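You operate a simulated robot arm through the tools that you are given. There is no shell and no other tool. Be economical: measure what you need, move in short steps, check, and stop when the job is done.

You run a simulated two-armed robot. Do the job below in one go: nothing can be reset, and whatever is moved stays where it is left.

Task
Stack the 5.5 wire die from the top of the check bench on top of the 3.1 wire die. Take the card core from the top of the dry cabinet and put it on top of the bundle of tags. Pick up the white sleeved rod with one hand, pass it to the other hand and put it on the top of the check bench. Do these in any order.
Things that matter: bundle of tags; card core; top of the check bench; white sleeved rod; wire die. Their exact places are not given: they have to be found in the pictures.

It is judged by the outcome, as a careful person would: the job done as asked, and still so three seconds after it is handed in. It fails if anything else is knocked over, pushed out of place, dropped, spilled or broken.

Robot
Two 6-joint arms with two-finger parallel grippers on one trunk, on a base that drives. Base frame: it is fixed to the floor where the robot stands at the start and does not move with it; the origin is under the middle of the robot, x ahead of it, y to its left, z up; the surface under the hand at the start is at about z = 0.88. Lengths are in m, angles in rad, forces in N, time in s.
The left shoulder is at the start at [0.08, 0.215, 1.61], the right one opposite. With the tool pointing down near the work surface each hand reaches from about 0.1 to 0.7 m from the robot's upright axis, wherever it stands, measured 20 degrees to its own side. Places, roughly: bundle of tags [-1.5, -1.25, 1.25]; card core [-1.25, 0, 0.75]; top of the check bench [0.7, -0.4, 0.9]; white sleeved rod [-1.25, 1.25, 0.25]. Payload 3.43 kg a hand.
The TCP of each hand is the grasp point between the finger pads, 0.03 m short of the fingertips. In the tool frame z runs along the fingers and y along their closing line. The gripper opens to 0.094 m. The fingers are 0.028 m wide and 0.01 m thick; the gripper's body (0.05 by 0.096 m) begins 0.055 m behind the TCP.
Orientation is that of the tool frame in the base frame, as [roll, pitch, yaw] about the fixed x, y, z axes, in that order (R = Rz(yaw) Ry(pitch) Rx(roll)). With the fingers straight down and closing along the base's y, the tool's x points along the base's -x, its y along +y and its z along -z.

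Tools
- The arms move only by the tool step_arm. It takes "left_steps", "right_steps" or both (then of equal length, played together; a hand with none holds still); each is a list of rows, each a list of 6 numbers: the shift along the base's x, y, z in units of 30 mm (1.0 is 30 mm), then the turn, a rotation vector about the base's x, y, z in units of 6 degrees (1.0 is 6 degrees). In form: [[dx, dy, dz, rx, ry, rz], ...]. A call has 1 to 12 rows; each row shifts and turns the commanded pose from where the row before left it. "left_claw" and "right_claw" are, for a hand that has rows, the finger opening in m, from 0 to 0.094, set as the call begins (left out, the last holds). A call with a number of a shift or a turn outside -1 to 1 is refused whole. Rows are played at 5 a second. More than 0.05 m and 0.15 rad between two rows, or a gripper value outside its range, and nothing of the call is played. A pose out of reach is approached as far as the arm can. The call stops where the force on the tool passes 40 N (or 10 N more than at its start, if that is more) or the arm is blocked; 0.2 s more then pass. Each finger travels about 0.072 m/s and halts on what it meets, pressing with about 24 N; the grip force reading is that of the motor and also rises with nothing between the fingers. The clock runs only during rows and for 0.2 s after the last one: add rows that do not move to give the fingers time. It gives the time, the measured TCP pose, the force on the tool (base axes), the opening and the grip force at its end, in the units of the frame above (readings bear some noise), with the torque about the TCP (base axes, N m) and any sound that the robot's microphone picked up.
- Cameras (640 x 400 px; columns grow to the right, rows downward): "scene" is now at [0.0815, -0.0365, 1.7514]; the picture's right is [-0.57, -0.82, 0.00], its down [-0.73, 0.51, -0.47] and it looks along [0.38, -0.27, -0.89] (base axes); focal length 265 px, centre (320, 200). "left" rides on the left gripper at [0.076, -0.014, -0.103] in its tool frame; the picture's right is [0.18, 0.98, 0.00], its down [-0.75, 0.14, -0.64] and it looks along [-0.63, 0.12, 0.77] (tool axes); focal length 243 px, centre (320, 200). "right" rides on the right gripper at [0.076, 0.014, -0.102] in its tool frame; the picture's right is [-0.18, 0.98, 0.00], its down [-0.75, -0.14, -0.64] and it looks along [-0.63, -0.12, 0.77] (tool axes); focal length 243 px, centre (320, 200).
- camera(camera): a new picture of that camera. It takes no simulated time.
- move_column(by): slides the trunk up (or, below 0, down) by that many m; the arms and the scene camera ride with it, the base frame stays. It gives what a move gives, with no picture.
- steer(legs): drives the robot by 1 to 6 legs, each [ahead, left, turn to the left] in m, m and rad, along the robot's own axes; the way and the turn of a leg run together, so that a leg with both is an arc; at most 1.5 m and 3.142 rad a leg. The arms and the cameras ride along, it lands a little off, and it stops where it bumps. It gives what a move gives.
- turn_head(pan, tilt): turns the head with the scene camera to pan (to the left, within 1.501 rad either way) and tilt (down, from -0.506 to 1.204), counted from straight ahead of the robot. It gives what a move gives.
- pixel_to_xyz(camera, pixels): for up to 12 pixels [column, row] of the newest picture of that camera ("zoom" is the newest enlarged one), the place [x, y, z] in the base frame of the surface seen there, good to about 0.003 m. It takes no simulated time.
- enlarge(camera, box): a new picture of the part [left, top, right, bottom] of that camera's present view, enlarged. It takes no simulated time.
- finish_job(): hands the job in; it is judged then, once.

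Keep the steps short. Do not move on a guess: measure, check each grasp and each placing, and mend mistakes. In all there are 110 turns and 108 pictures (those below and enlarged ones count). Leave the grippers open and the arms clear of the work at the hand-in unless told otherwise, and finish with a single line.

The tools are called as a command line: name --argument value ..., lists and objects as JSON in quotes. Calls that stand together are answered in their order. step_arm: Moves the arms, as the interface text tells. Its arguments: {"type":"object","properties":{"left_steps":{"type":"array"},"left_claw":{"type":"number"},"right_steps":{"type":"array"},"right_claw":{"type":"number"}},"required":[]} The other tools are called the same way: move_column (by) slides the trunk up or down; steer (legs) drives the base; turn_head (pan, tilt) turns the head that bears the scene camera; camera (camera) takes a picture; pixel_to_xyz (camera, pixels) gives the place of the surface under pixels of a picture; enlarge (camera, box) takes an enlarged picture of a part of a camera's view; finish_job () hands the job in.

At the start:

```text
time_s: 0.0
left_ee_pos: [0.5834, 0.0308, 1.0623]
left_tool_rot: [3.141, -0.001, 3.139]
left_wrist_force: [0.2, -0.2, 0.7]
left_torque: [0.0, -0.01, 0.0]
left_grip_width: 0.094
left_grip_force: 0.0
right_ee_pos: [0.4367, -0.4881, 1.0613]
right_tool_rot: [-3.141, -0.001, -3.142]
right_wrist_force: [-0.3, -0.7, 0.2]
right_torque: [0.0, 0.02, 0.05]
right_grip_width: 0.094
right_grip_force: 0.0
trunk travel left (down, up): [-0.84, 0.0]
robot x, y, heading: [0.0032, -0.0043, -0.0]
head pan, tilt: [-0.611, 1.087]
```

scene: 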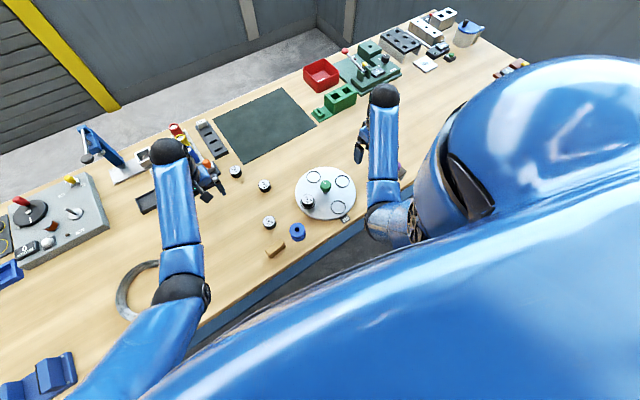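
right: 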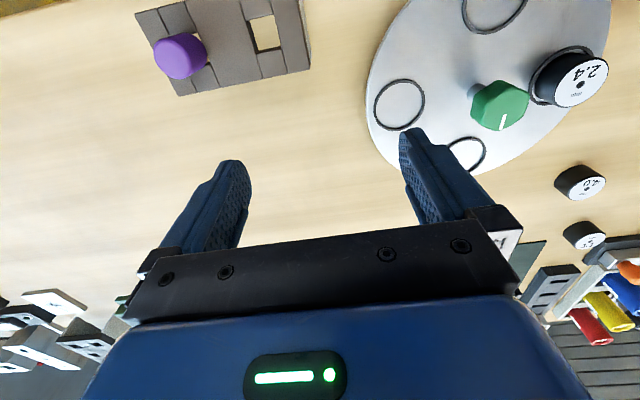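
left: 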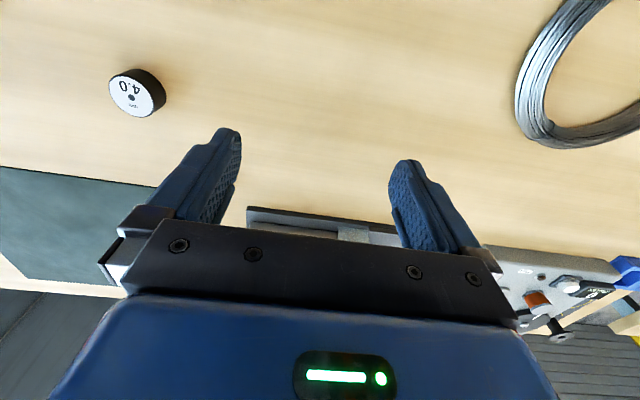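

I see several black wire dies on the bench around pixels (235,171), (264,185), (268,222), (307,202). I'll enlarge to read the labels.

enlarge --camera "scene" --box '[210, 140, 370, 260]'

enlarge --camera "right" --box '[520, 40, 640, 260]'

```text
3.33 times, centred on (290, 200) of scene
```

zoom: 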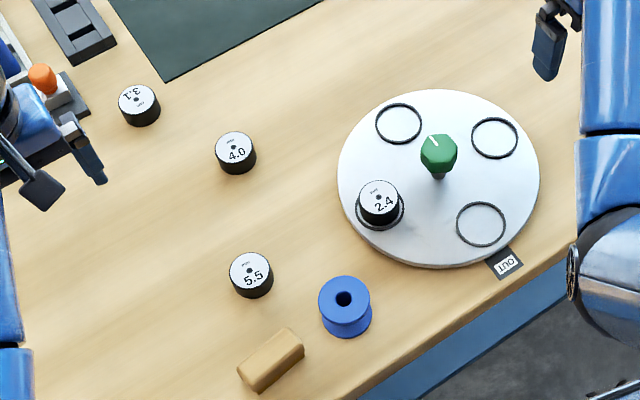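

```text
1.82 times, centred on (580, 150) of right
```

zoom: 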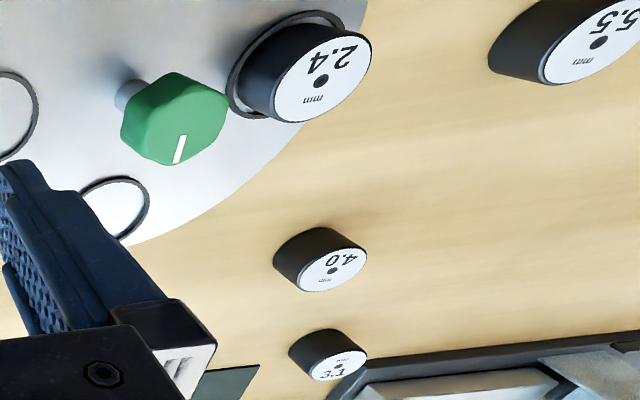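

The 5.5 is at scene (269,222) and the 3.1 at (236,170). I'll measure both tops and bench points.

enlarge --camera "scene" --box '[222, 155, 286, 235]'

pixel_to_xyz --camera "scene" --pixels '[[269, 219], [236, 169], [264, 183], [250, 222], [290, 215], [235, 190], [297, 232], [274, 250], [205, 188]]'

```text
5.00 times, centred on (254, 195) of scene
```

zoom: 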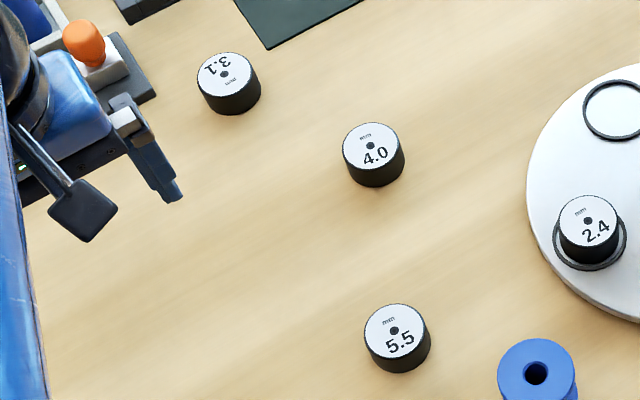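

```text
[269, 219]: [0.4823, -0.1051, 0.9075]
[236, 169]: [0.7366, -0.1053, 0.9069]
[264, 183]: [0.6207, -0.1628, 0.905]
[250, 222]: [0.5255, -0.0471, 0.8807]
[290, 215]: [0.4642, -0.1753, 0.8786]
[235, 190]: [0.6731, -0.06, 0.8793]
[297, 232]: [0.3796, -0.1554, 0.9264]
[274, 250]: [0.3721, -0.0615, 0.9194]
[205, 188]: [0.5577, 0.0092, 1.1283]
```

Pinning down centres and diameters from the zoom.

pixel_to_xyz --camera "zoom" --pixels '[[394, 336], [366, 332], [424, 332], [394, 306], [394, 356], [225, 79], [199, 75], [250, 74], [224, 55], [224, 94]]'

```text
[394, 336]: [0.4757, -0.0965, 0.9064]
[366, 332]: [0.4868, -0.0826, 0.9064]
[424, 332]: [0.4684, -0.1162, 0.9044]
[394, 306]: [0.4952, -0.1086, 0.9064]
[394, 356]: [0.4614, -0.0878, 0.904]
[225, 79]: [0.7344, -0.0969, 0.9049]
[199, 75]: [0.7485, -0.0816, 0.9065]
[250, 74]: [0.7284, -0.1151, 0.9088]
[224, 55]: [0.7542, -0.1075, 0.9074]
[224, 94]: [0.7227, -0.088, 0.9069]
```

Centres: 5.5 at about (0.478, -0.099), 3.1 at (0.738, -0.098), each 39 mm wide and 27 mm tall. The 3.1 is far out, so I'll raise both hands (moving the left aside), then lower the trunk for reach.

step_arm --left_steps '[[-0.5, 1, 0.8, 0, 0, 0], [-0.5, 1, 0.8, 0, 0, 0], [-0.5, 1, 0.8, 0, 0, 0], [-0.5, 1, 0.8, 0, 0, 0], [-0.5, 1, 0.8, 0, 0, 0], [-0.5, 1, 0.8, 0, 0, 0], [-0.5, 1, 0.8, 0, 0, 0], [-0.5, 1, 0.8, 0, 0, 0]]' --right_steps '[[0, 0, 0.8, 0, 0, 0], [0, 0, 0.8, 0, 0, 0], [0, 0, 0.8, 0, 0, 0], [0, 0, 0.8, 0, 0, 0], [0, 0, 0.8, 0, 0, 0], [0, 0, 0.8, 0, 0, 0], [0, 0, 0.8, 0, 0, 0], [0, 0, 0.8, 0, 0, 0]]'

move_column --by -0.19

camera --camera "scene"

```text
time_s: 1.8
left_ee_pos: [0.555, 0.2631, 1.0847]
left_tool_rot: [-3.14, 0.0, 3.14]
left_wrist_force: [-0.2, -0.1, 0.8]
left_torque: [0.01, -0.01, -0.06]
left_grip_width: 0.0942
left_grip_force: 0.1
left hand out of reach, approached as far as the arm can: row 2, 3, 4, 5, 6, 7, 8
right_ee_pos: [0.4999, -0.5326, 1.1167]
right_tool_rot: [-3.141, 0.0, -3.141]
right_wrist_force: [0.7, 0.3, 0.4]
right_torque: [0.0, 0.0, 0.01]
right_grip_width: 0.094
right_grip_force: 0.1
right hand out of reach, approached as far as the arm can: row 1, 2, 3, 4, 5, 6, 7, 8
trunk travel left (down, up): [-0.84, 0.0]
robot x, y, heading: [0.0009, 0.001, 0.001]
head pan, tilt: [-0.611, 1.087]
```

```text
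time_s: 3.6
left_ee_pos: [0.552, 0.2607, 0.9099]
left_tool_rot: [-3.141, 0.002, 3.14]
left_wrist_force: [-11.3, -5.9, 22.8]
left_torque: [0.45, 1.03, 0.21]
left_grip_width: 0.0934
left_grip_force: 0.0
right_ee_pos: [0.4979, -0.5344, 0.9374]
right_tool_rot: [3.141, 0.003, -3.141]
right_wrist_force: [0.0, -0.3, -0.4]
right_torque: [-0.02, 0.03, 0.04]
right_grip_width: 0.0939
right_grip_force: 0.0
trunk travel left (down, up): [-0.66, 0.18]
robot x, y, heading: [-0.0041, -0.001, -0.002]
head pan, tilt: [-0.611, 1.087]
stopped: the force on the tool passed its limit at 55 N (the readings are from after the stop); the commanded pose is now the measured one
```

```text
101 pictures are left
```

scene: 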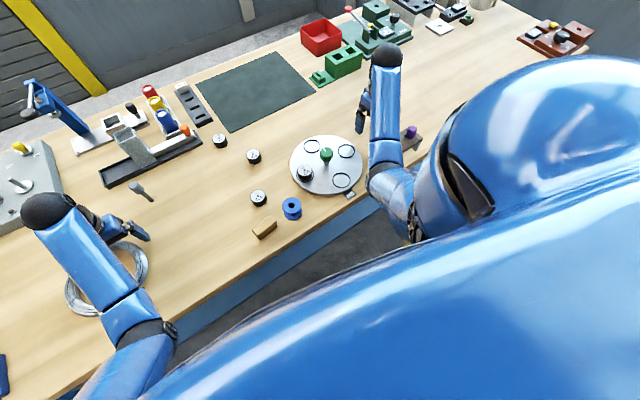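

The hands could not rise as I commanded, so the trunk's descent pressed the left hand onto something. I'll look at both hand views before moving.

camera --camera "left"

camera --camera "right"

enlarge --camera "scene" --box '[60, 140, 220, 320]'

```text
100 pictures are left
```

left: 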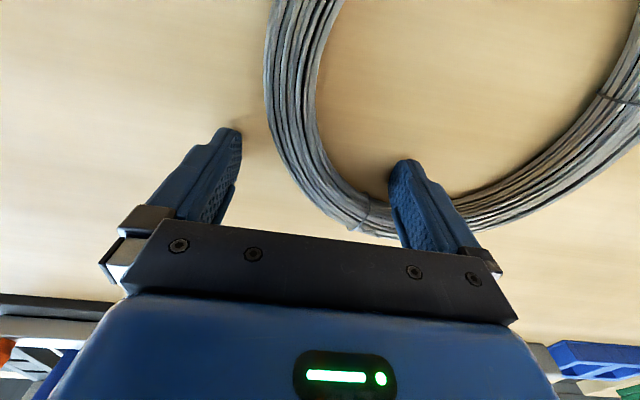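

```text
99 pictures are left
```

right: 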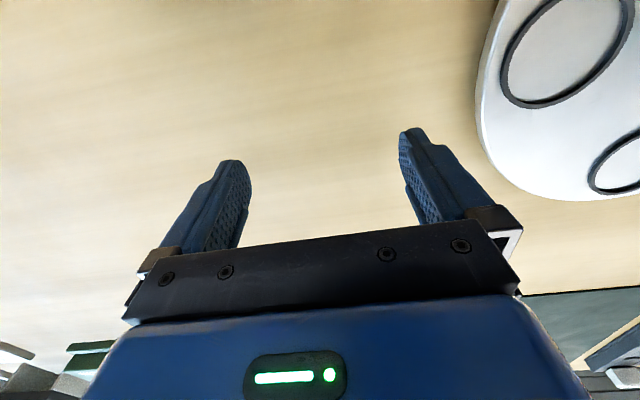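

```text
2.22 times, centred on (140, 230) of scene
```

zoom: 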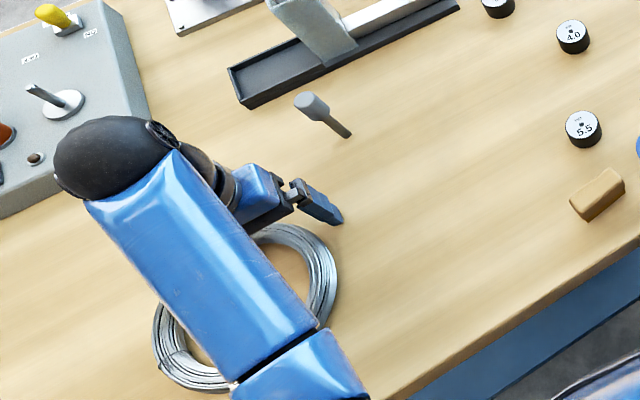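

The left finger only pressed on the wire coil, and nothing looks displaced. The arms can't fold any closer than about 0.7 m from the shoulder, so I'll raise the trunk 0.10, which lifts both hands too.

move_column --by 0.1

camera --camera "left"

```text
time_s: 4.9
left_ee_pos: [0.5539, 0.2617, 1.008]
left_tool_rot: [3.141, 0.003, 3.14]
left_wrist_force: [0.1, -0.2, 0.4]
left_torque: [0.01, -0.01, 0.01]
left_grip_width: 0.0942
left_grip_force: 0.0
right_ee_pos: [0.5007, -0.5347, 1.0378]
right_tool_rot: [-3.138, 0.003, 3.141]
right_wrist_force: [-0.8, -0.5, 0.1]
right_torque: [-0.03, -0.02, -0.01]
right_grip_width: 0.0941
right_grip_force: 0.0
trunk travel left (down, up): [-0.76, 0.08]
robot x, y, heading: [0.0009, -0.0009, -0.0]
head pan, tilt: [-0.611, 1.087]
```

```text
97 pictures are left
```

left: 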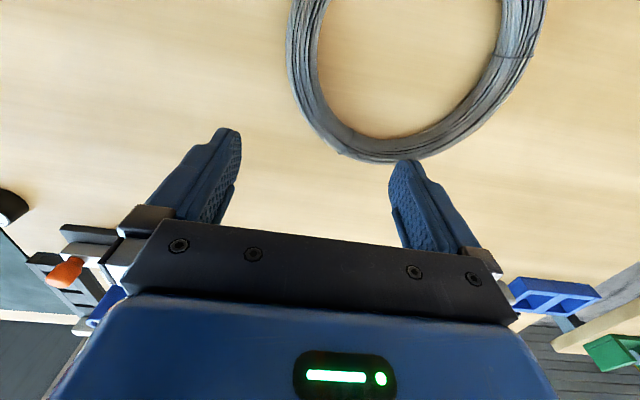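

The coil is intact. Before sweeping the right hand across, I'll measure the turntable knob's height at scene (327,155) and the dies again.

camera --camera "scene"

```text
96 pictures are left
```

scene: 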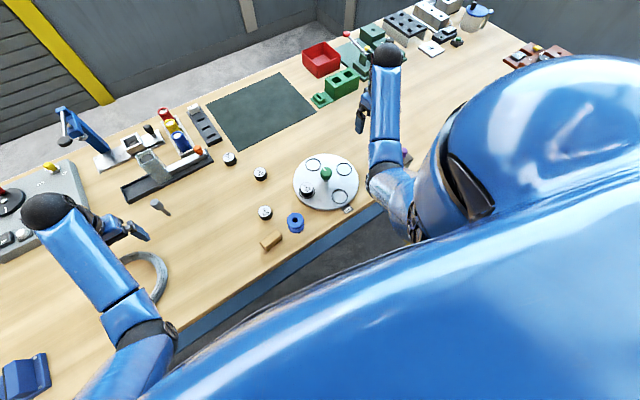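

pixel_to_xyz --camera "scene" --pixels '[[326, 172], [265, 211], [229, 157], [308, 189], [295, 218], [156, 205]]'

step_arm --right_steps '[[0.8, 1, -0.3, 0, 0, 0], [0.8, 1, -0.3, 0, 0, 0], [0, 1, 0, 0, 0, 0], [0, 1, 0, 0, 0, 0], [0, 1, 0, 0, 0, 0], [0, 1, 0, 0, 0, 0], [0, 1, 0, 0, 0, 0], [0, 1, 0, 0, 0, 0], [0, 1, 0, 0, 0, 0], [0, 1, 0, 0, 0, 0], [0, 1, 0, 0, 0, 0], [0, 1, 0, 0, 0, 0]]'

```text
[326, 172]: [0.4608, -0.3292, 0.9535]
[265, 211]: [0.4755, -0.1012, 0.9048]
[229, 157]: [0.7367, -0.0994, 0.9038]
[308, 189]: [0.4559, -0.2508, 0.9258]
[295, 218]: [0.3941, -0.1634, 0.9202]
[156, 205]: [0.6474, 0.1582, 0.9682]
```

```text
time_s: 7.5
left_ee_pos: [0.555, 0.2622, 1.0083]
left_tool_rot: [-3.14, -0.001, 3.139]
left_wrist_force: [0.6, 0.4, -0.4]
left_torque: [0.01, 0.02, -0.01]
left_grip_width: 0.0939
left_grip_force: 0.0
right_ee_pos: [0.5565, -0.1758, 1.0045]
right_tool_rot: [-3.139, 0.002, -3.141]
right_wrist_force: [-0.1, 0.4, 0.1]
right_torque: [0.0, -0.01, -0.03]
right_grip_width: 0.0938
right_grip_force: 0.1
right hand out of reach, approached as far as the arm can: row 5, 6, 7, 9
trunk travel left (down, up): [-0.76, 0.08]
robot x, y, heading: [0.0009, -0.0004, -0.0]
head pan, tilt: [-0.611, 1.087]
```

The hand is at (0.556, -0.176, 1.004). Next I'll go to above the 5.5 die, lowering in steps.

step_arm --right_steps '[[-0.1, 0.85, -0.4, 0, 0, 0], [-0.5, 0.85, -0.4, 0, 0, 0], [-1, 0.83, -0.4, 0, 0, 0], [-1, 0, 0, 0, 0, 0], [0, 0, 0, 0, 0, 0]]'

camera --camera "right"

```text
time_s: 8.7
left_ee_pos: [0.5558, 0.262, 1.0065]
left_tool_rot: [-3.139, 0.0, 3.14]
left_wrist_force: [-0.6, 0.0, 0.7]
left_torque: [0.03, 0.02, 0.01]
left_grip_width: 0.0942
left_grip_force: 0.0
right_ee_pos: [0.4799, -0.1007, 0.9693]
right_tool_rot: [-3.14, 0.0, 3.141]
right_wrist_force: [0.3, 0.4, -0.2]
right_torque: [0.0, -0.02, 0.0]
right_grip_width: 0.0941
right_grip_force: 0.1
trunk travel left (down, up): [-0.76, 0.08]
robot x, y, heading: [0.0041, -0.0027, -0.005]
head pan, tilt: [-0.611, 1.087]
```

```text
95 pictures are left
```

right: 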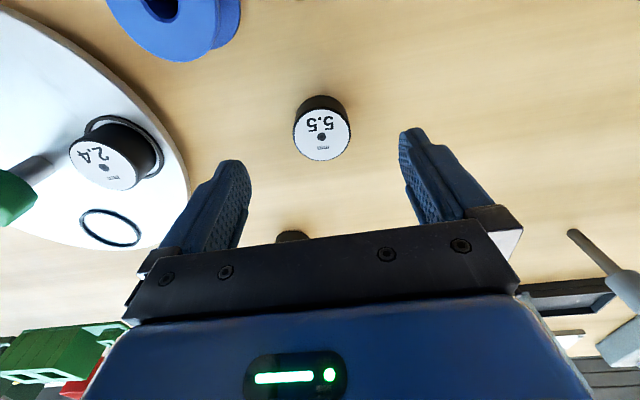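

Centring check on the die's face at (322,137).

pixel_to_xyz --camera "right" --pixels '[[320, 137], [296, 132], [349, 134], [322, 112], [322, 158]]'

```text
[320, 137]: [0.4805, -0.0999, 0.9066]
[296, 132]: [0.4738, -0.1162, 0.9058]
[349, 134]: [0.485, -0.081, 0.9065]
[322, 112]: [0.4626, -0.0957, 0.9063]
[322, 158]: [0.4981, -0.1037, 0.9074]
```

Centred to within about 1 mm. I'll descend to z≈0.912 and close.

step_arm --right_steps '[[0, 0.03, -0.6, 0, 0, 0], [0, 0, -0.65, 0, 0, 0], [0, 0, -0.65, 0, 0, 0], [0, 0, 0, 0, 0, 0]]'

step_arm --right_steps '[[0, 0, 0, 0, 0, 0], [0, 0, 0, 0, 0, 0], [0, 0, 0, 0, 0, 0], [0, 0, 0, 0, 0, 0]]' --right_claw 0.02

```text
time_s: 9.7
left_ee_pos: [0.5541, 0.2613, 1.0075]
left_tool_rot: [-3.139, 0.002, 3.14]
left_wrist_force: [-0.3, -0.2, 0.1]
left_torque: [0.03, -0.01, 0.0]
left_grip_width: 0.0937
left_grip_force: 0.1
right_ee_pos: [0.4797, -0.1003, 0.9109]
right_tool_rot: [-3.141, 0.001, 3.141]
right_wrist_force: [0.2, -0.1, 0.6]
right_torque: [0.0, 0.01, -0.03]
right_grip_width: 0.0939
right_grip_force: 0.1
trunk travel left (down, up): [-0.76, 0.08]
robot x, y, heading: [-0.0014, 0.0007, 0.004]
head pan, tilt: [-0.611, 1.087]
```

```text
time_s: 10.7
left_ee_pos: [0.5531, 0.2606, 1.0082]
left_tool_rot: [-3.139, -0.001, 3.14]
left_wrist_force: [0.1, 0.0, 1.6]
left_torque: [0.01, 0.0, 0.02]
left_grip_width: 0.0941
left_grip_force: 0.0
right_ee_pos: [0.4785, -0.0986, 0.9114]
right_tool_rot: [-3.141, 0.0, -3.142]
right_wrist_force: [0.8, -0.2, -0.2]
right_torque: [0.01, -0.01, 0.04]
right_grip_width: 0.0422
right_grip_force: 24.2
trunk travel left (down, up): [-0.76, 0.08]
robot x, y, heading: [0.0035, -0.0017, -0.001]
head pan, tilt: [-0.611, 1.087]
```

Gripped at 42 mm with 24 N. Now I'll lift and carry it forward to just short of the 3.1 die.

step_arm --right_steps '[[0, 0, 1, 0, 0, 0], [0.3, 0, 0.9, 0, 0, 0], [1, 0, 0, 0, 0, 0], [1, 0, 0, 0, 0, 0], [1, 0, 0, 0, 0, 0], [1, 0, 0, 0, 0, 0], [1, 0, 0, 0, 0, 0], [1, 0, 0, 0, 0, 0], [1, 0, 0, 0, 0, 0], [0, 0, 0, 0, 0, 0]]'

camera --camera "right"

camera --camera "scene"

```text
time_s: 12.9
left_ee_pos: [0.5543, 0.2624, 1.0076]
left_tool_rot: [3.141, 0.001, 3.14]
left_wrist_force: [0.0, 0.8, 0.6]
left_torque: [-0.02, 0.03, -0.02]
left_grip_width: 0.094
left_grip_force: 0.0
right_ee_pos: [0.6956, -0.1001, 0.9693]
right_tool_rot: [-3.139, 0.003, -3.141]
right_wrist_force: [-0.4, 0.5, -0.7]
right_torque: [-0.01, 0.01, -0.03]
right_grip_width: 0.0199
right_grip_force: 0.0
trunk travel left (down, up): [-0.76, 0.08]
robot x, y, heading: [-0.0008, -0.003, -0.004]
head pan, tilt: [-0.611, 1.087]
```

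```text
94 pictures are left
```

right: 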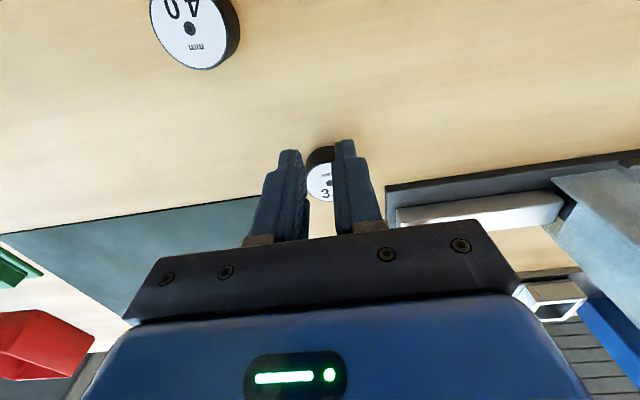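

```text
93 pictures are left
```

scene: 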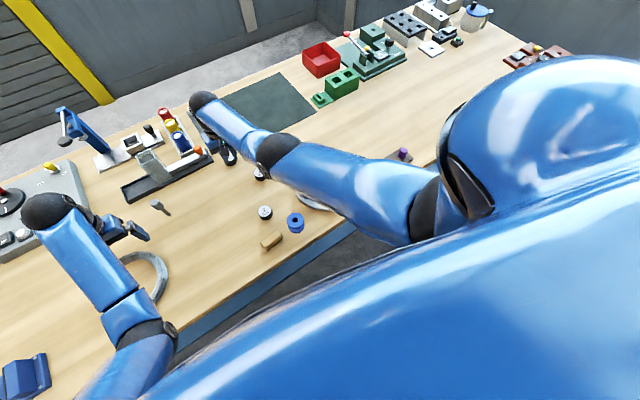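

The claw reads 20 mm and empty: the 5.5 slipped out and appears still in place at scene (265,211). I'll back off and inspect it.

enlarge --camera "scene" --box '[235, 190, 315, 250]'

step_arm --right_steps '[[-1, 0, 0, 0, 0, 0], [-1, 0, 0, 0, 0, 0], [-1, 0, 0, 0, 0, 0], [-1, 0, 0, 0, 0, 0], [-1, 0, 0, 0, 0, 0], [-1, 0, 0, 0, 0, 0], [-0.8, 0, 0, 0, 0, 0], [0, 0, 0, 0, 0, 0]]' --right_claw 0.094

camera --camera "right"

```text
6.67 times, centred on (275, 220) of scene
```

zoom: 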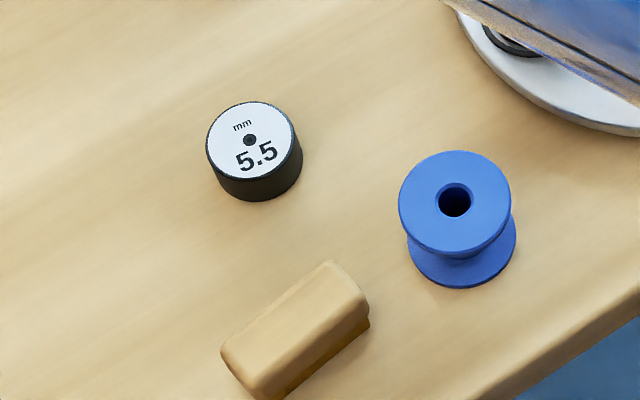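

```text
time_s: 14.7
left_ee_pos: [0.5535, 0.2609, 1.0082]
left_tool_rot: [-3.138, 0.001, 3.139]
left_wrist_force: [-0.6, -0.3, 1.0]
left_torque: [0.01, 0.01, 0.0]
left_grip_width: 0.0937
left_grip_force: 0.1
right_ee_pos: [0.4927, -0.0972, 0.9711]
right_tool_rot: [-3.138, 0.0, -3.141]
right_wrist_force: [-0.1, -0.3, -0.3]
right_torque: [-0.02, -0.01, -0.02]
right_grip_width: 0.0939
right_grip_force: 0.1
trunk travel left (down, up): [-0.76, 0.08]
robot x, y, heading: [-0.0003, -0.0028, 0.003]
head pan, tilt: [-0.611, 1.087]
```

```text
91 pictures are left
```

right: 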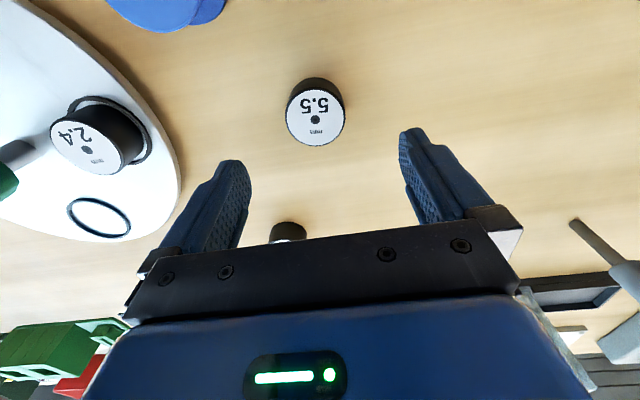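

The die is upright and unmoved. I'll re-measure, grip lower and lift slowly.

pixel_to_xyz --camera "right" --pixels '[[314, 119], [287, 115], [344, 115], [316, 92], [316, 144], [360, 120]]'

```text
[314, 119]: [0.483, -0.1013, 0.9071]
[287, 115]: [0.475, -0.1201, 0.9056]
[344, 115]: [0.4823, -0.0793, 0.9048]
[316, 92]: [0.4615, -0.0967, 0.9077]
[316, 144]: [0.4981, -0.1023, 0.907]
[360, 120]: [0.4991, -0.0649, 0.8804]
```

step_arm --right_steps '[[-0.4, -0.06, -0.5, 0, 0, 0], [0, 0, -0.6, 0, 0, 0], [0, 0, -0.6, 0, 0, 0], [0, 0, -0.36, 0, 0, 0], [0, 0, 0, 0, 0, 0]]'

step_arm --right_steps '[[0, 0, 0, 0, 0, 0], [0, 0, 0, 0, 0, 0], [0, 0, 0, 0, 0, 0], [0, 0, 0, 0, 0, 0], [0, 0, 0, 0, 0, 0]]' --right_claw 0.0

step_arm --right_steps '[[0, 0, 0.1, 0, 0, 0], [0, 0, 0.2, 0, 0, 0], [0, 0, 0.3, 0, 0, 0], [0, 0, 0.3, 0, 0, 0], [0, 0, 0.3, 0, 0, 0], [0, 0, 0.2, 0, 0, 0], [0, 0, 0, 0, 0, 0]]'

camera --camera "right"

```text
time_s: 15.9
left_ee_pos: [0.5529, 0.2612, 1.0094]
left_tool_rot: [-3.138, 0.002, 3.139]
left_wrist_force: [-0.5, 1.2, -0.1]
left_torque: [-0.01, -0.02, 0.0]
left_grip_width: 0.094
left_grip_force: 0.1
right_ee_pos: [0.4797, -0.1007, 0.91]
right_tool_rot: [3.141, 0.006, 3.141]
right_wrist_force: [-1.1, -1.2, 19.1]
right_torque: [0.48, 0.27, -0.25]
right_grip_width: 0.0933
right_grip_force: 0.0
trunk travel left (down, up): [-0.76, 0.08]
robot x, y, heading: [-0.0015, -0.0007, -0.004]
head pan, tilt: [-0.611, 1.087]
```

```text
time_s: 17.1
left_ee_pos: [0.553, 0.2641, 1.0099]
left_tool_rot: [-3.141, 0.004, 3.14]
left_wrist_force: [0.0, 0.4, 0.3]
left_torque: [-0.02, 0.02, 0.01]
left_grip_width: 0.0939
left_grip_force: 0.1
right_ee_pos: [0.478, -0.0986, 0.9103]
right_tool_rot: [-3.139, 0.005, -3.14]
right_wrist_force: [-0.2, 7.8, 27.1]
right_torque: [0.87, 0.38, 0.15]
right_grip_width: 0.0421
right_grip_force: 23.7
trunk travel left (down, up): [-0.76, 0.08]
robot x, y, heading: [-0.0001, 0.0007, -0.002]
head pan, tilt: [-0.611, 1.087]
```

```text
time_s: 18.7
left_ee_pos: [0.554, 0.2613, 1.008]
left_tool_rot: [-3.14, 0.0, 3.14]
left_wrist_force: [0.2, 0.5, -0.4]
left_torque: [0.03, -0.02, -0.01]
left_grip_width: 0.0938
left_grip_force: 0.1
right_ee_pos: [0.4803, -0.1015, 0.95]
right_tool_rot: [-3.14, 0.0, 3.141]
right_wrist_force: [0.1, -0.2, -2.5]
right_torque: [0.03, 0.03, -0.02]
right_grip_width: 0.0422
right_grip_force: 23.7
trunk travel left (down, up): [-0.76, 0.08]
robot x, y, heading: [0.0008, -0.0012, 0.001]
head pan, tilt: [-0.611, 1.087]
```

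```text
90 pictures are left
```

right: 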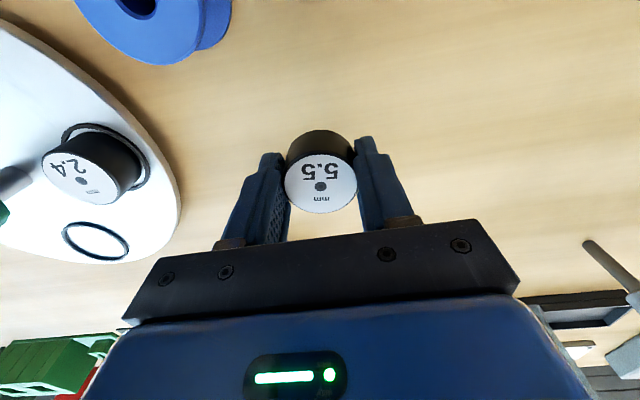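

It holds now, carrying about 2.5 N. I'll rise a little and carry it forward gently.

step_arm --right_steps '[[0, 0, 0.2, 0, 0, 0], [0.2, 0, 0.3, 0, 0, 0], [0.4, 0, 0.1, 0, 0, 0], [0.6, 0, 0, 0, 0, 0], [0.6, 0, 0, 0, 0, 0], [0.6, 0, 0, 0, 0, 0], [0.6, 0, 0, 0, 0, 0], [0.6, 0, 0, 0, 0, 0], [0.6, 0, 0, 0, 0, 0], [0.6, 0, 0, 0, 0, 0], [0.4, 0, 0, 0, 0, 0], [0.2, 0, 0, 0, 0, 0]]'

step_arm --right_steps '[[0.2, 0, 0, 0, 0, 0], [0.5, 0, 0, 0, 0, 0], [0.6, 0, 0, 0, 0, 0], [0.6, 0, 0, 0, 0, 0], [0.3, 0, 0, 0, 0, 0], [0, 0, 0, 0, 0, 0], [0, 0, 0, 0, 0, 0]]'

camera --camera "right"

enlarge --camera "scene" --box '[190, 110, 290, 190]'

```text
time_s: 21.3
left_ee_pos: [0.5547, 0.2622, 1.008]
left_tool_rot: [-3.141, 0.0, 3.139]
left_wrist_force: [0.0, -0.3, -0.3]
left_torque: [0.01, 0.01, -0.01]
left_grip_width: 0.094
left_grip_force: 0.1
right_ee_pos: [0.6439, -0.1008, 0.9676]
right_tool_rot: [-3.139, -0.001, 3.141]
right_wrist_force: [0.9, -0.4, -3.0]
right_torque: [-0.01, -0.03, -0.03]
right_grip_width: 0.0416
right_grip_force: 23.6
trunk travel left (down, up): [-0.76, 0.08]
robot x, y, heading: [-0.0008, 0.001, 0.001]
head pan, tilt: [-0.611, 1.087]
```

```text
time_s: 22.9
left_ee_pos: [0.5541, 0.2612, 1.0081]
left_tool_rot: [-3.14, 0.0, 3.14]
left_wrist_force: [0.9, 0.1, -0.9]
left_torque: [-0.04, 0.01, 0.01]
left_grip_width: 0.0941
left_grip_force: 0.1
right_ee_pos: [0.7034, -0.1013, 0.9683]
right_tool_rot: [-3.139, 0.0, -3.141]
right_wrist_force: [0.8, 0.0, -3.2]
right_torque: [-0.02, 0.01, 0.0]
right_grip_width: 0.0422
right_grip_force: 24.0
right hand out of reach, approached as far as the arm can: row 5
trunk travel left (down, up): [-0.76, 0.08]
robot x, y, heading: [0.0008, 0.0015, -0.001]
head pan, tilt: [-0.611, 1.087]
```

```text
89 pictures are left
```

right: 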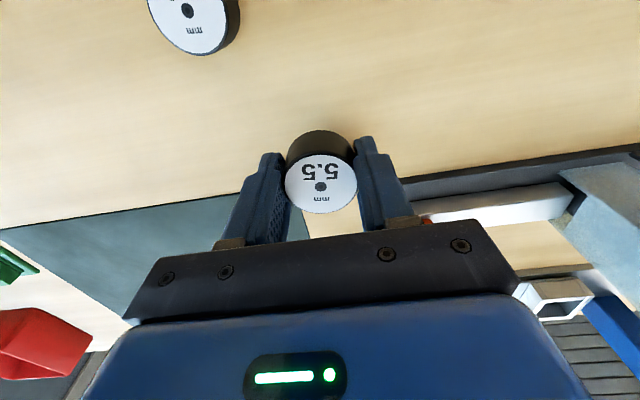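

```text
5.00 times, centred on (240, 150) of scene
```

zoom: 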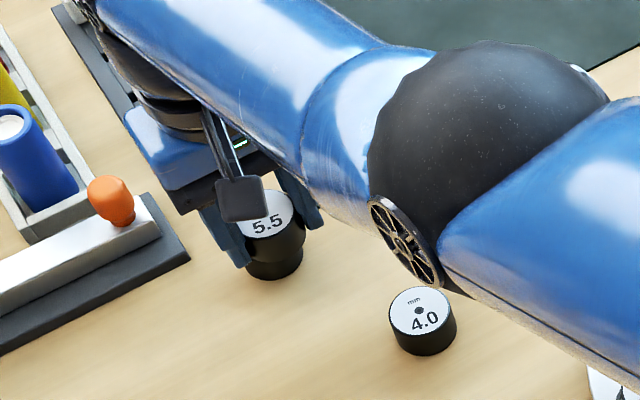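

The arm is at its limit at x=0.703. I'll back the hand off the 3.1, and move the left hand slightly forward and up from the coil. Then I'll lower the trunk for more reach.

step_arm --right_steps '[[-0.2, 0, 0, 0, 0, 0], [-0.5, 0, 0, 0, 0, 0], [-0.5, 0, 0.2, 0, 0, 0], [-0.4, 0, 0.3, 0, 0, 0], [-0.2, 0, 0.3, 0, 0, 0], [0, 0, 0.2, 0, 0, 0], [0, 0, 0, 0, 0, 0]]' --left_steps '[[0.4, 0.05, 0.2, 0, 0, 0], [0.4, 0.05, 0.3, 0, 0, 0], [0.4, 0.05, 0.4, 0, 0, 0], [0.4, 0.05, 0.4, 0, 0, 0], [0.3, 0.05, 0.4, 0, 0, 0], [0, 0, 0.3, 0, 0, 0], [0, 0, 0, 0, 0, 0]]'

move_column --by -0.035

```text
time_s: 24.5
left_ee_pos: [0.6241, 0.2692, 1.0537]
left_tool_rot: [-3.141, 0.002, 3.139]
left_wrist_force: [0.0, 1.1, 0.0]
left_torque: [0.04, 0.0, 0.0]
left_grip_width: 0.0938
left_grip_force: 0.0
left hand out of reach, approached as far as the arm can: row 2, 4, 5, 6
right_ee_pos: [0.6488, -0.102, 0.9992]
right_tool_rot: [-3.14, 0.0, -3.141]
right_wrist_force: [0.6, -0.3, -3.0]
right_torque: [0.02, 0.04, -0.01]
right_grip_width: 0.0424
right_grip_force: 23.9
trunk travel left (down, up): [-0.76, 0.08]
robot x, y, heading: [-0.0009, -0.0005, -0.002]
head pan, tilt: [-0.611, 1.087]
```

```text
time_s: 25.3
left_ee_pos: [0.6217, 0.2701, 1.0195]
left_tool_rot: [3.141, 0.001, 3.141]
left_wrist_force: [-0.9, 0.2, 0.6]
left_torque: [0.0, 0.01, 0.02]
left_grip_width: 0.0937
left_grip_force: 0.1
right_ee_pos: [0.6493, -0.1033, 0.9643]
right_tool_rot: [-3.141, 0.0, 3.141]
right_wrist_force: [0.3, 0.1, -3.1]
right_torque: [-0.04, -0.03, -0.02]
right_grip_width: 0.0418
right_grip_force: 24.0
trunk travel left (down, up): [-0.725, 0.115]
robot x, y, heading: [0.0023, -0.0019, -0.0]
head pan, tilt: [-0.611, 1.087]
```

One more round: raise the right hand 30 mm and lower the trunk 40 mm.

step_arm --right_steps '[[0, 0.05, 0.3, 0, 0, 0], [0, 0.05, 0.4, 0, 0, 0], [0, 0, 0.4, 0, 0, 0], [0, 0, 0.3, 0, 0, 0], [0, 0, 0, 0, 0, 0]]'

move_column --by -0.04

step_arm --right_steps '[[0.2, 0, 0, 0, 0, 0], [0.4, 0, 0, 0, 0, 0], [0.5, 0, 0, 0, 0, 0], [0.5, 0, 0, 0, 0, 0], [0.5, 0, 0, 0, 0, 0], [0.5, 0, 0, 0, 0, 0], [0.3, 0, 0, 0, 0, 0], [0, 0, 0, 0, 0, 0], [0, 0, 0, 0, 0, 0]]'

enlarge --camera "scene" --box '[190, 110, 290, 190]'

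camera --camera "right"

```text
time_s: 26.5
left_ee_pos: [0.6231, 0.2696, 1.0188]
left_tool_rot: [3.141, 0.003, 3.141]
left_wrist_force: [0.2, -0.2, 0.4]
left_torque: [-0.02, -0.02, 0.04]
left_grip_width: 0.0939
left_grip_force: 0.1
right_ee_pos: [0.6493, -0.0997, 1.0056]
right_tool_rot: [-3.139, 0.001, -3.141]
right_wrist_force: [-0.2, 0.3, -2.4]
right_torque: [-0.01, 0.03, 0.02]
right_grip_width: 0.0418
right_grip_force: 24.1
trunk travel left (down, up): [-0.725, 0.115]
robot x, y, heading: [-0.0013, 0.0003, 0.0]
head pan, tilt: [-0.611, 1.087]
```

```text
time_s: 27.3
left_ee_pos: [0.6237, 0.2693, 0.9779]
left_tool_rot: [3.14, 0.004, 3.141]
left_wrist_force: [-0.2, 0.0, -0.7]
left_torque: [0.02, 0.0, 0.0]
left_grip_width: 0.0941
left_grip_force: 0.1
right_ee_pos: [0.6506, -0.1, 0.9658]
right_tool_rot: [-3.141, 0.002, -3.141]
right_wrist_force: [0.2, -0.6, -2.8]
right_torque: [0.0, -0.01, -0.01]
right_grip_width: 0.042
right_grip_force: 23.9
trunk travel left (down, up): [-0.685, 0.155]
robot x, y, heading: [0.0012, 0.003, 0.002]
head pan, tilt: [-0.611, 1.087]
```

```text
time_s: 29.3
left_ee_pos: [0.6234, 0.2694, 0.9782]
left_tool_rot: [-3.141, 0.002, 3.14]
left_wrist_force: [1.0, -0.4, 0.5]
left_torque: [0.01, 0.02, 0.03]
left_grip_width: 0.0937
left_grip_force: 0.0
right_ee_pos: [0.7285, -0.1002, 0.9678]
right_tool_rot: [-3.141, 0.001, -3.141]
right_wrist_force: [-0.2, -0.6, -2.8]
right_torque: [0.02, 0.0, 0.01]
right_grip_width: 0.0419
right_grip_force: 24.0
right hand out of reach, approached as far as the arm can: row 7
trunk travel left (down, up): [-0.685, 0.155]
robot x, y, heading: [-0.0015, -0.0014, -0.005]
head pan, tilt: [-0.611, 1.087]
```

```text
5.00 times, centred on (240, 150) of scene
```

zoom: 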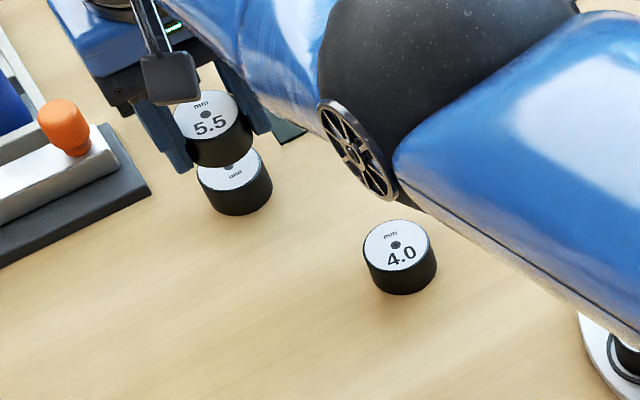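

```text
86 pictures are left
```

right: 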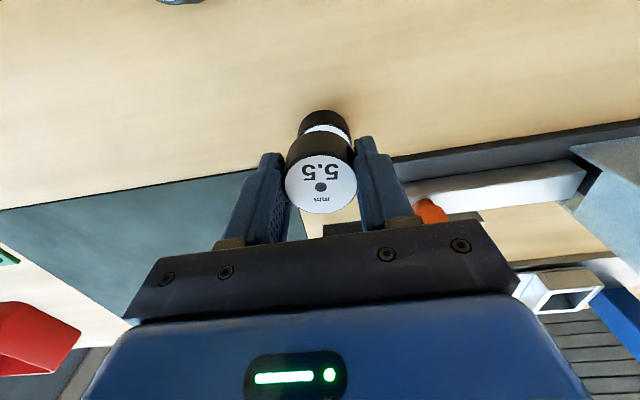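

The arm stops 10 mm short at x=0.7285. I'll check what lies under the left hand before lowering the trunk more.

camera --camera "left"

pixel_to_xyz --camera "zoom" --pixels '[[233, 182], [240, 188], [205, 182], [264, 170]]'

```text
85 pictures are left
```

left: 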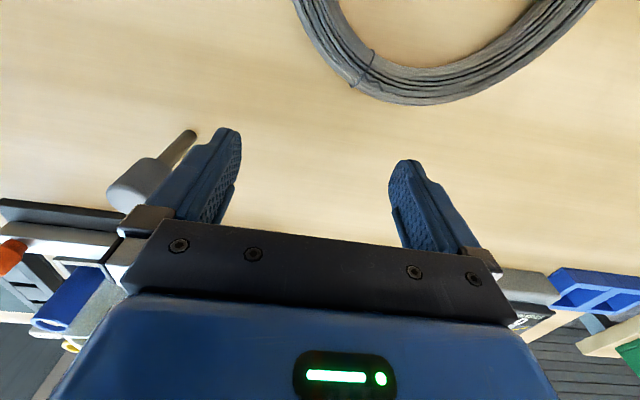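

```text
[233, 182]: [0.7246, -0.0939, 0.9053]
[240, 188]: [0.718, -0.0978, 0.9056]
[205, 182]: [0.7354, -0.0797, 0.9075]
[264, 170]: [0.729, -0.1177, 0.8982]
```

Below the left hand is clear bench. I'll raise the right hand 30 mm, lower the trunk 50 mm, then go forward.

step_arm --right_steps '[[0, 0, 0.2, 0, 0, 0], [0, 0, 0.3, 0, 0, 0], [0, 0, 0.3, 0, 0, 0], [0, 0, 0.2, 0, 0, 0], [0, 0, 0, 0, 0, 0]]'

move_column --by -0.04

step_arm --right_steps '[[0.1, 0.05, -0.1, 0, 0, 0], [0.25, 0, -0.1, 0, 0, 0], [0, 0, 0, 0, 0, 0], [0, 0, 0, 0, 0, 0], [0, 0, 0, 0, 0, 0]]'

enlarge --camera "scene" --box '[190, 100, 270, 160]'

camera --camera "right"

```text
time_s: 30.5
left_ee_pos: [0.6232, 0.2706, 0.9788]
left_tool_rot: [3.14, 0.002, 3.141]
left_wrist_force: [-0.4, 0.8, -0.2]
left_torque: [0.01, 0.01, 0.03]
left_grip_width: 0.0939
left_grip_force: 0.0
right_ee_pos: [0.7281, -0.0998, 0.9971]
right_tool_rot: [-3.14, 0.0, -3.141]
right_wrist_force: [-0.7, -0.5, -3.2]
right_torque: [0.02, 0.04, 0.01]
right_grip_width: 0.0419
right_grip_force: 24.1
trunk travel left (down, up): [-0.685, 0.155]
robot x, y, heading: [-0.0014, 0.0003, -0.003]
head pan, tilt: [-0.611, 1.087]
```

```text
time_s: 31.4
left_ee_pos: [0.6232, 0.269, 0.9384]
left_tool_rot: [3.141, 0.004, 3.14]
left_wrist_force: [-0.1, 0.0, -0.4]
left_torque: [0.01, -0.01, -0.02]
left_grip_width: 0.094
left_grip_force: 0.1
right_ee_pos: [0.7281, -0.1009, 0.9586]
right_tool_rot: [-3.141, 0.002, -3.14]
right_wrist_force: [0.4, -0.1, -3.3]
right_torque: [-0.01, -0.01, -0.01]
right_grip_width: 0.0419
right_grip_force: 23.9
trunk travel left (down, up): [-0.645, 0.195]
robot x, y, heading: [0.0013, 0.0009, -0.002]
head pan, tilt: [-0.611, 1.087]
```

```text
time_s: 32.6
left_ee_pos: [0.6226, 0.2692, 0.9382]
left_tool_rot: [3.14, 0.001, 3.14]
left_wrist_force: [0.5, 0.9, -0.3]
left_torque: [0.0, 0.02, -0.02]
left_grip_width: 0.0939
left_grip_force: 0.1
right_ee_pos: [0.7342, -0.099, 0.9514]
right_tool_rot: [-3.139, 0.002, 3.141]
right_wrist_force: [0.6, -0.4, -3.2]
right_torque: [0.02, 0.06, -0.02]
right_grip_width: 0.0416
right_grip_force: 23.8
right hand out of reach, approached as far as the arm can: row 2
trunk travel left (down, up): [-0.645, 0.195]
robot x, y, heading: [-0.0011, 0.0011, -0.003]
head pan, tilt: [-0.611, 1.087]
```

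```text
6.67 times, centred on (230, 130) of scene
```

zoom: 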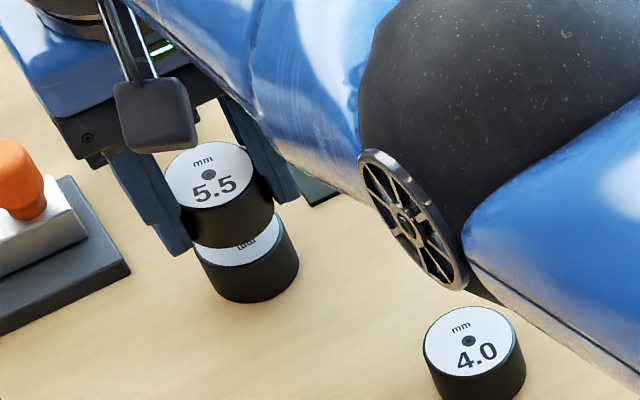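

```text
83 pictures are left
```

right: 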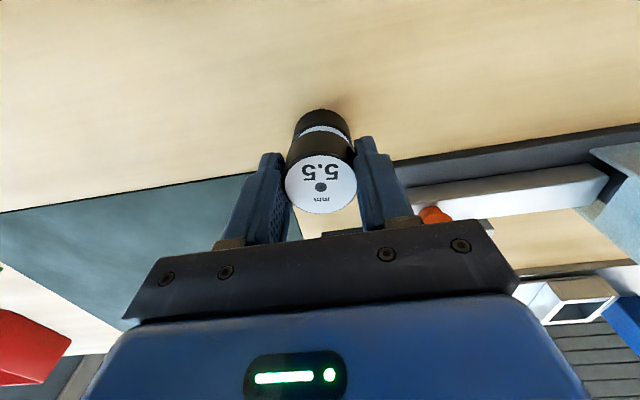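

Die x is 3–4 mm short. I'll measure the 5.5's actual face centre at zoom (208,190).

pixel_to_xyz --camera "zoom" --pixels '[[209, 186], [209, 145], [209, 216], [255, 172], [250, 260], [222, 262]]'

pixel_to_xyz --camera "right" --pixels '[[320, 184], [287, 180], [356, 180], [321, 157], [321, 211], [300, 128], [347, 133]]'

```text
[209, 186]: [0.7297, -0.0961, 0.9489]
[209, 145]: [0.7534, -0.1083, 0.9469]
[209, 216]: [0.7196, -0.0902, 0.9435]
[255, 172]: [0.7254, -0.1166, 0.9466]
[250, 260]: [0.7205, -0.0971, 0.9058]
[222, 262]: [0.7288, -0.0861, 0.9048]
```

```text
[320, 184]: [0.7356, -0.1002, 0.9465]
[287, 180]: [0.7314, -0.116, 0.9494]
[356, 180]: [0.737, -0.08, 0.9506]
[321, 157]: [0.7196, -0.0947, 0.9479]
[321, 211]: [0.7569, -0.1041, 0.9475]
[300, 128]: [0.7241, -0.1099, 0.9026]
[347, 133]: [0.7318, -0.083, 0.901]
```

The 5.5 centre is at about (0.737, -0.099), aligned with the 3.1 within ~1 mm. I'll lower with the trunk 11 mm and check the force.

move_column --by -0.011

step_arm --right_steps '[[0, 0, -0.06, 0, 0, 0], [0, 0, -0.06, 0, 0, 0], [0, 0, 0, 0, 0, 0]]'

enlarge --camera "scene" --box '[190, 100, 270, 160]'

```text
time_s: 33.2
left_ee_pos: [0.6232, 0.2688, 0.9278]
left_tool_rot: [-3.14, 0.002, 3.141]
left_wrist_force: [-0.2, 0.6, 0.5]
left_torque: [-0.02, 0.01, 0.01]
left_grip_width: 0.0941
left_grip_force: 0.1
right_ee_pos: [0.7347, -0.1001, 0.941]
right_tool_rot: [-3.141, -0.001, 3.142]
right_wrist_force: [0.2, -0.1, -2.2]
right_torque: [-0.02, 0.03, 0.01]
right_grip_width: 0.0419
right_grip_force: 23.2
trunk travel left (down, up): [-0.634, 0.206]
robot x, y, heading: [-0.0018, -0.0011, -0.0]
head pan, tilt: [-0.611, 1.087]
```

```text
time_s: 34.0
left_ee_pos: [0.6228, 0.2684, 0.9283]
left_tool_rot: [-3.141, 0.003, 3.14]
left_wrist_force: [0.3, -0.2, 0.3]
left_torque: [-0.03, 0.01, -0.01]
left_grip_width: 0.094
left_grip_force: 0.1
right_ee_pos: [0.7339, -0.0988, 0.9383]
right_tool_rot: [-3.139, 0.001, 3.14]
right_wrist_force: [-0.3, -0.3, -2.8]
right_torque: [0.02, -0.01, 0.0]
right_grip_width: 0.0417
right_grip_force: 24.5
trunk travel left (down, up): [-0.634, 0.206]
robot x, y, heading: [0.0002, -0.0012, 0.001]
head pan, tilt: [-0.611, 1.087]
```

```text
6.67 times, centred on (230, 130) of scene
```

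zoom: 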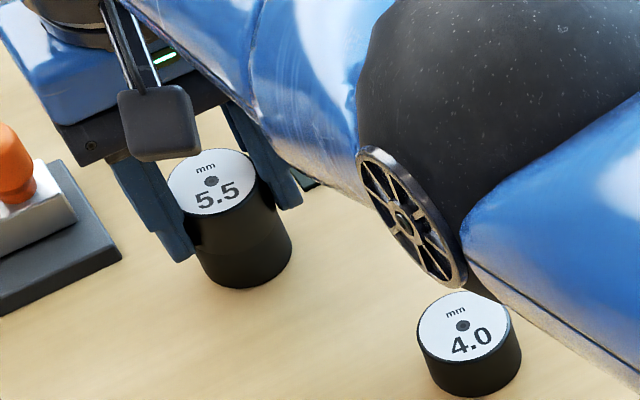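

Almost touching; the load is still −2.8 N. I'll lower in 1 mm steps.

step_arm --right_steps '[[0, 0, -0.04, 0, 0, 0], [0, 0, 0, 0, 0, 0]]'

step_arm --right_steps '[[0, 0, -0.04, 0, 0, 0], [0, 0, 0, 0, 0, 0]]'

```text
time_s: 34.6
left_ee_pos: [0.6236, 0.2696, 0.9273]
left_tool_rot: [-3.141, 0.001, 3.14]
left_wrist_force: [0.5, 0.4, -0.1]
left_torque: [-0.02, 0.0, 0.01]
left_grip_width: 0.0941
left_grip_force: 0.1
right_ee_pos: [0.7354, -0.0994, 0.9367]
right_tool_rot: [-3.139, 0.0, 3.14]
right_wrist_force: [-0.4, -0.5, -2.0]
right_torque: [0.0, -0.02, 0.0]
right_grip_width: 0.0419
right_grip_force: 24.1
trunk travel left (down, up): [-0.634, 0.206]
robot x, y, heading: [0.0013, -0.0027, 0.001]
head pan, tilt: [-0.611, 1.087]
```

```text
time_s: 35.2
left_ee_pos: [0.6227, 0.2683, 0.927]
left_tool_rot: [3.141, 0.003, 3.141]
left_wrist_force: [-0.9, 0.0, -0.8]
left_torque: [0.01, -0.03, 0.01]
left_grip_width: 0.094
left_grip_force: 0.0
right_ee_pos: [0.7345, -0.099, 0.9361]
right_tool_rot: [-3.139, 0.003, -3.141]
right_wrist_force: [1.1, 0.6, 4.3]
right_torque: [0.09, -0.16, -0.02]
right_grip_width: 0.0421
right_grip_force: 23.6
trunk travel left (down, up): [-0.634, 0.206]
robot x, y, heading: [-0.0011, 0.0024, -0.002]
head pan, tilt: [-0.611, 1.087]
```

Contact: the force went from −2 to +4 N. I'll release moderately to 70 mm and rise straight up.

step_arm --right_steps '[[0, 0, 0, 0, 0, 0], [0, 0, 0, 0, 0, 0], [0, 0, 0, 0, 0, 0]]' --right_claw 0.07

step_arm --right_steps '[[0, 0, 0.4, 0, 0, 0], [0, 0, 0.6, 0, 0, 0], [0, 0, 0.8, 0, 0, 0], [-0.2, 0, 0.6, 0, 0, 0], [-1, 0, 0, 0, 0, 0], [-1, 0, 0, 0, 0, 0], [0, 0, 0, 0, 0, 0]]'

enlarge --camera "scene" --box '[190, 100, 270, 160]'

camera --camera "right"

```text
time_s: 36.0
left_ee_pos: [0.6228, 0.2693, 0.9274]
left_tool_rot: [3.14, 0.002, 3.142]
left_wrist_force: [0.1, 0.7, 0.4]
left_torque: [0.0, 0.0, 0.02]
left_grip_width: 0.0941
left_grip_force: 0.1
right_ee_pos: [0.7339, -0.1005, 0.9355]
right_tool_rot: [-3.139, 0.001, 3.14]
right_wrist_force: [-0.7, 0.0, 0.2]
right_torque: [-0.02, 0.01, 0.02]
right_grip_width: 0.0701
right_grip_force: 0.1
trunk travel left (down, up): [-0.634, 0.206]
robot x, y, heading: [-0.0014, -0.0019, 0.004]
head pan, tilt: [-0.611, 1.087]
```

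```text
time_s: 37.6
left_ee_pos: [0.6231, 0.2702, 0.9269]
left_tool_rot: [-3.141, 0.001, 3.139]
left_wrist_force: [-0.7, 0.3, 0.2]
left_torque: [-0.03, 0.01, -0.01]
left_grip_width: 0.0938
left_grip_force: 0.2
right_ee_pos: [0.6782, -0.0961, 1.0001]
right_tool_rot: [-3.14, 0.001, -3.141]
right_wrist_force: [0.6, -0.6, -1.1]
right_torque: [0.01, 0.02, 0.01]
right_grip_width: 0.07
right_grip_force: 0.0
right hand out of reach, approached as far as the arm can: row 6
trunk travel left (down, up): [-0.634, 0.206]
robot x, y, heading: [-0.001, 0.0011, -0.001]
head pan, tilt: [-0.611, 1.087]
```

```text
6.67 times, centred on (230, 130) of scene
```

zoom: 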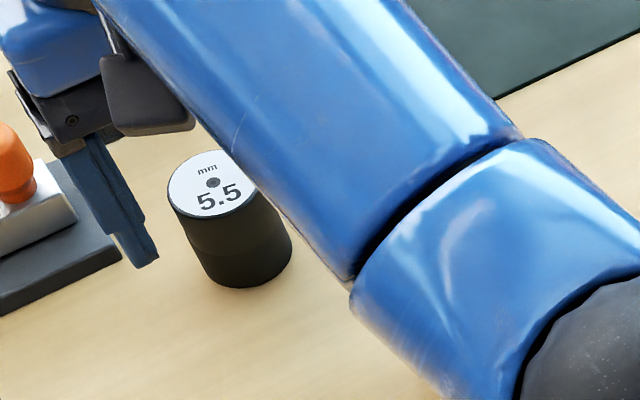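

```text
80 pictures are left
```

right: 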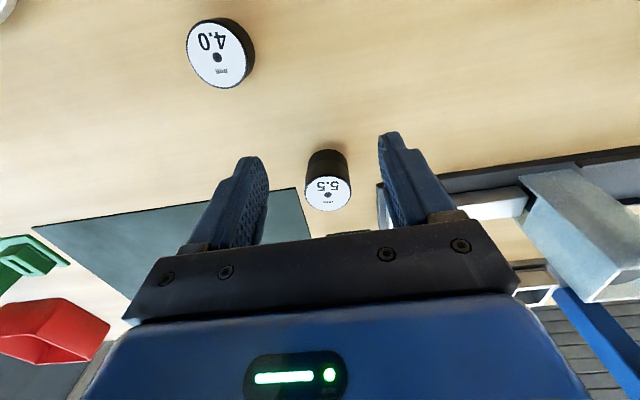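

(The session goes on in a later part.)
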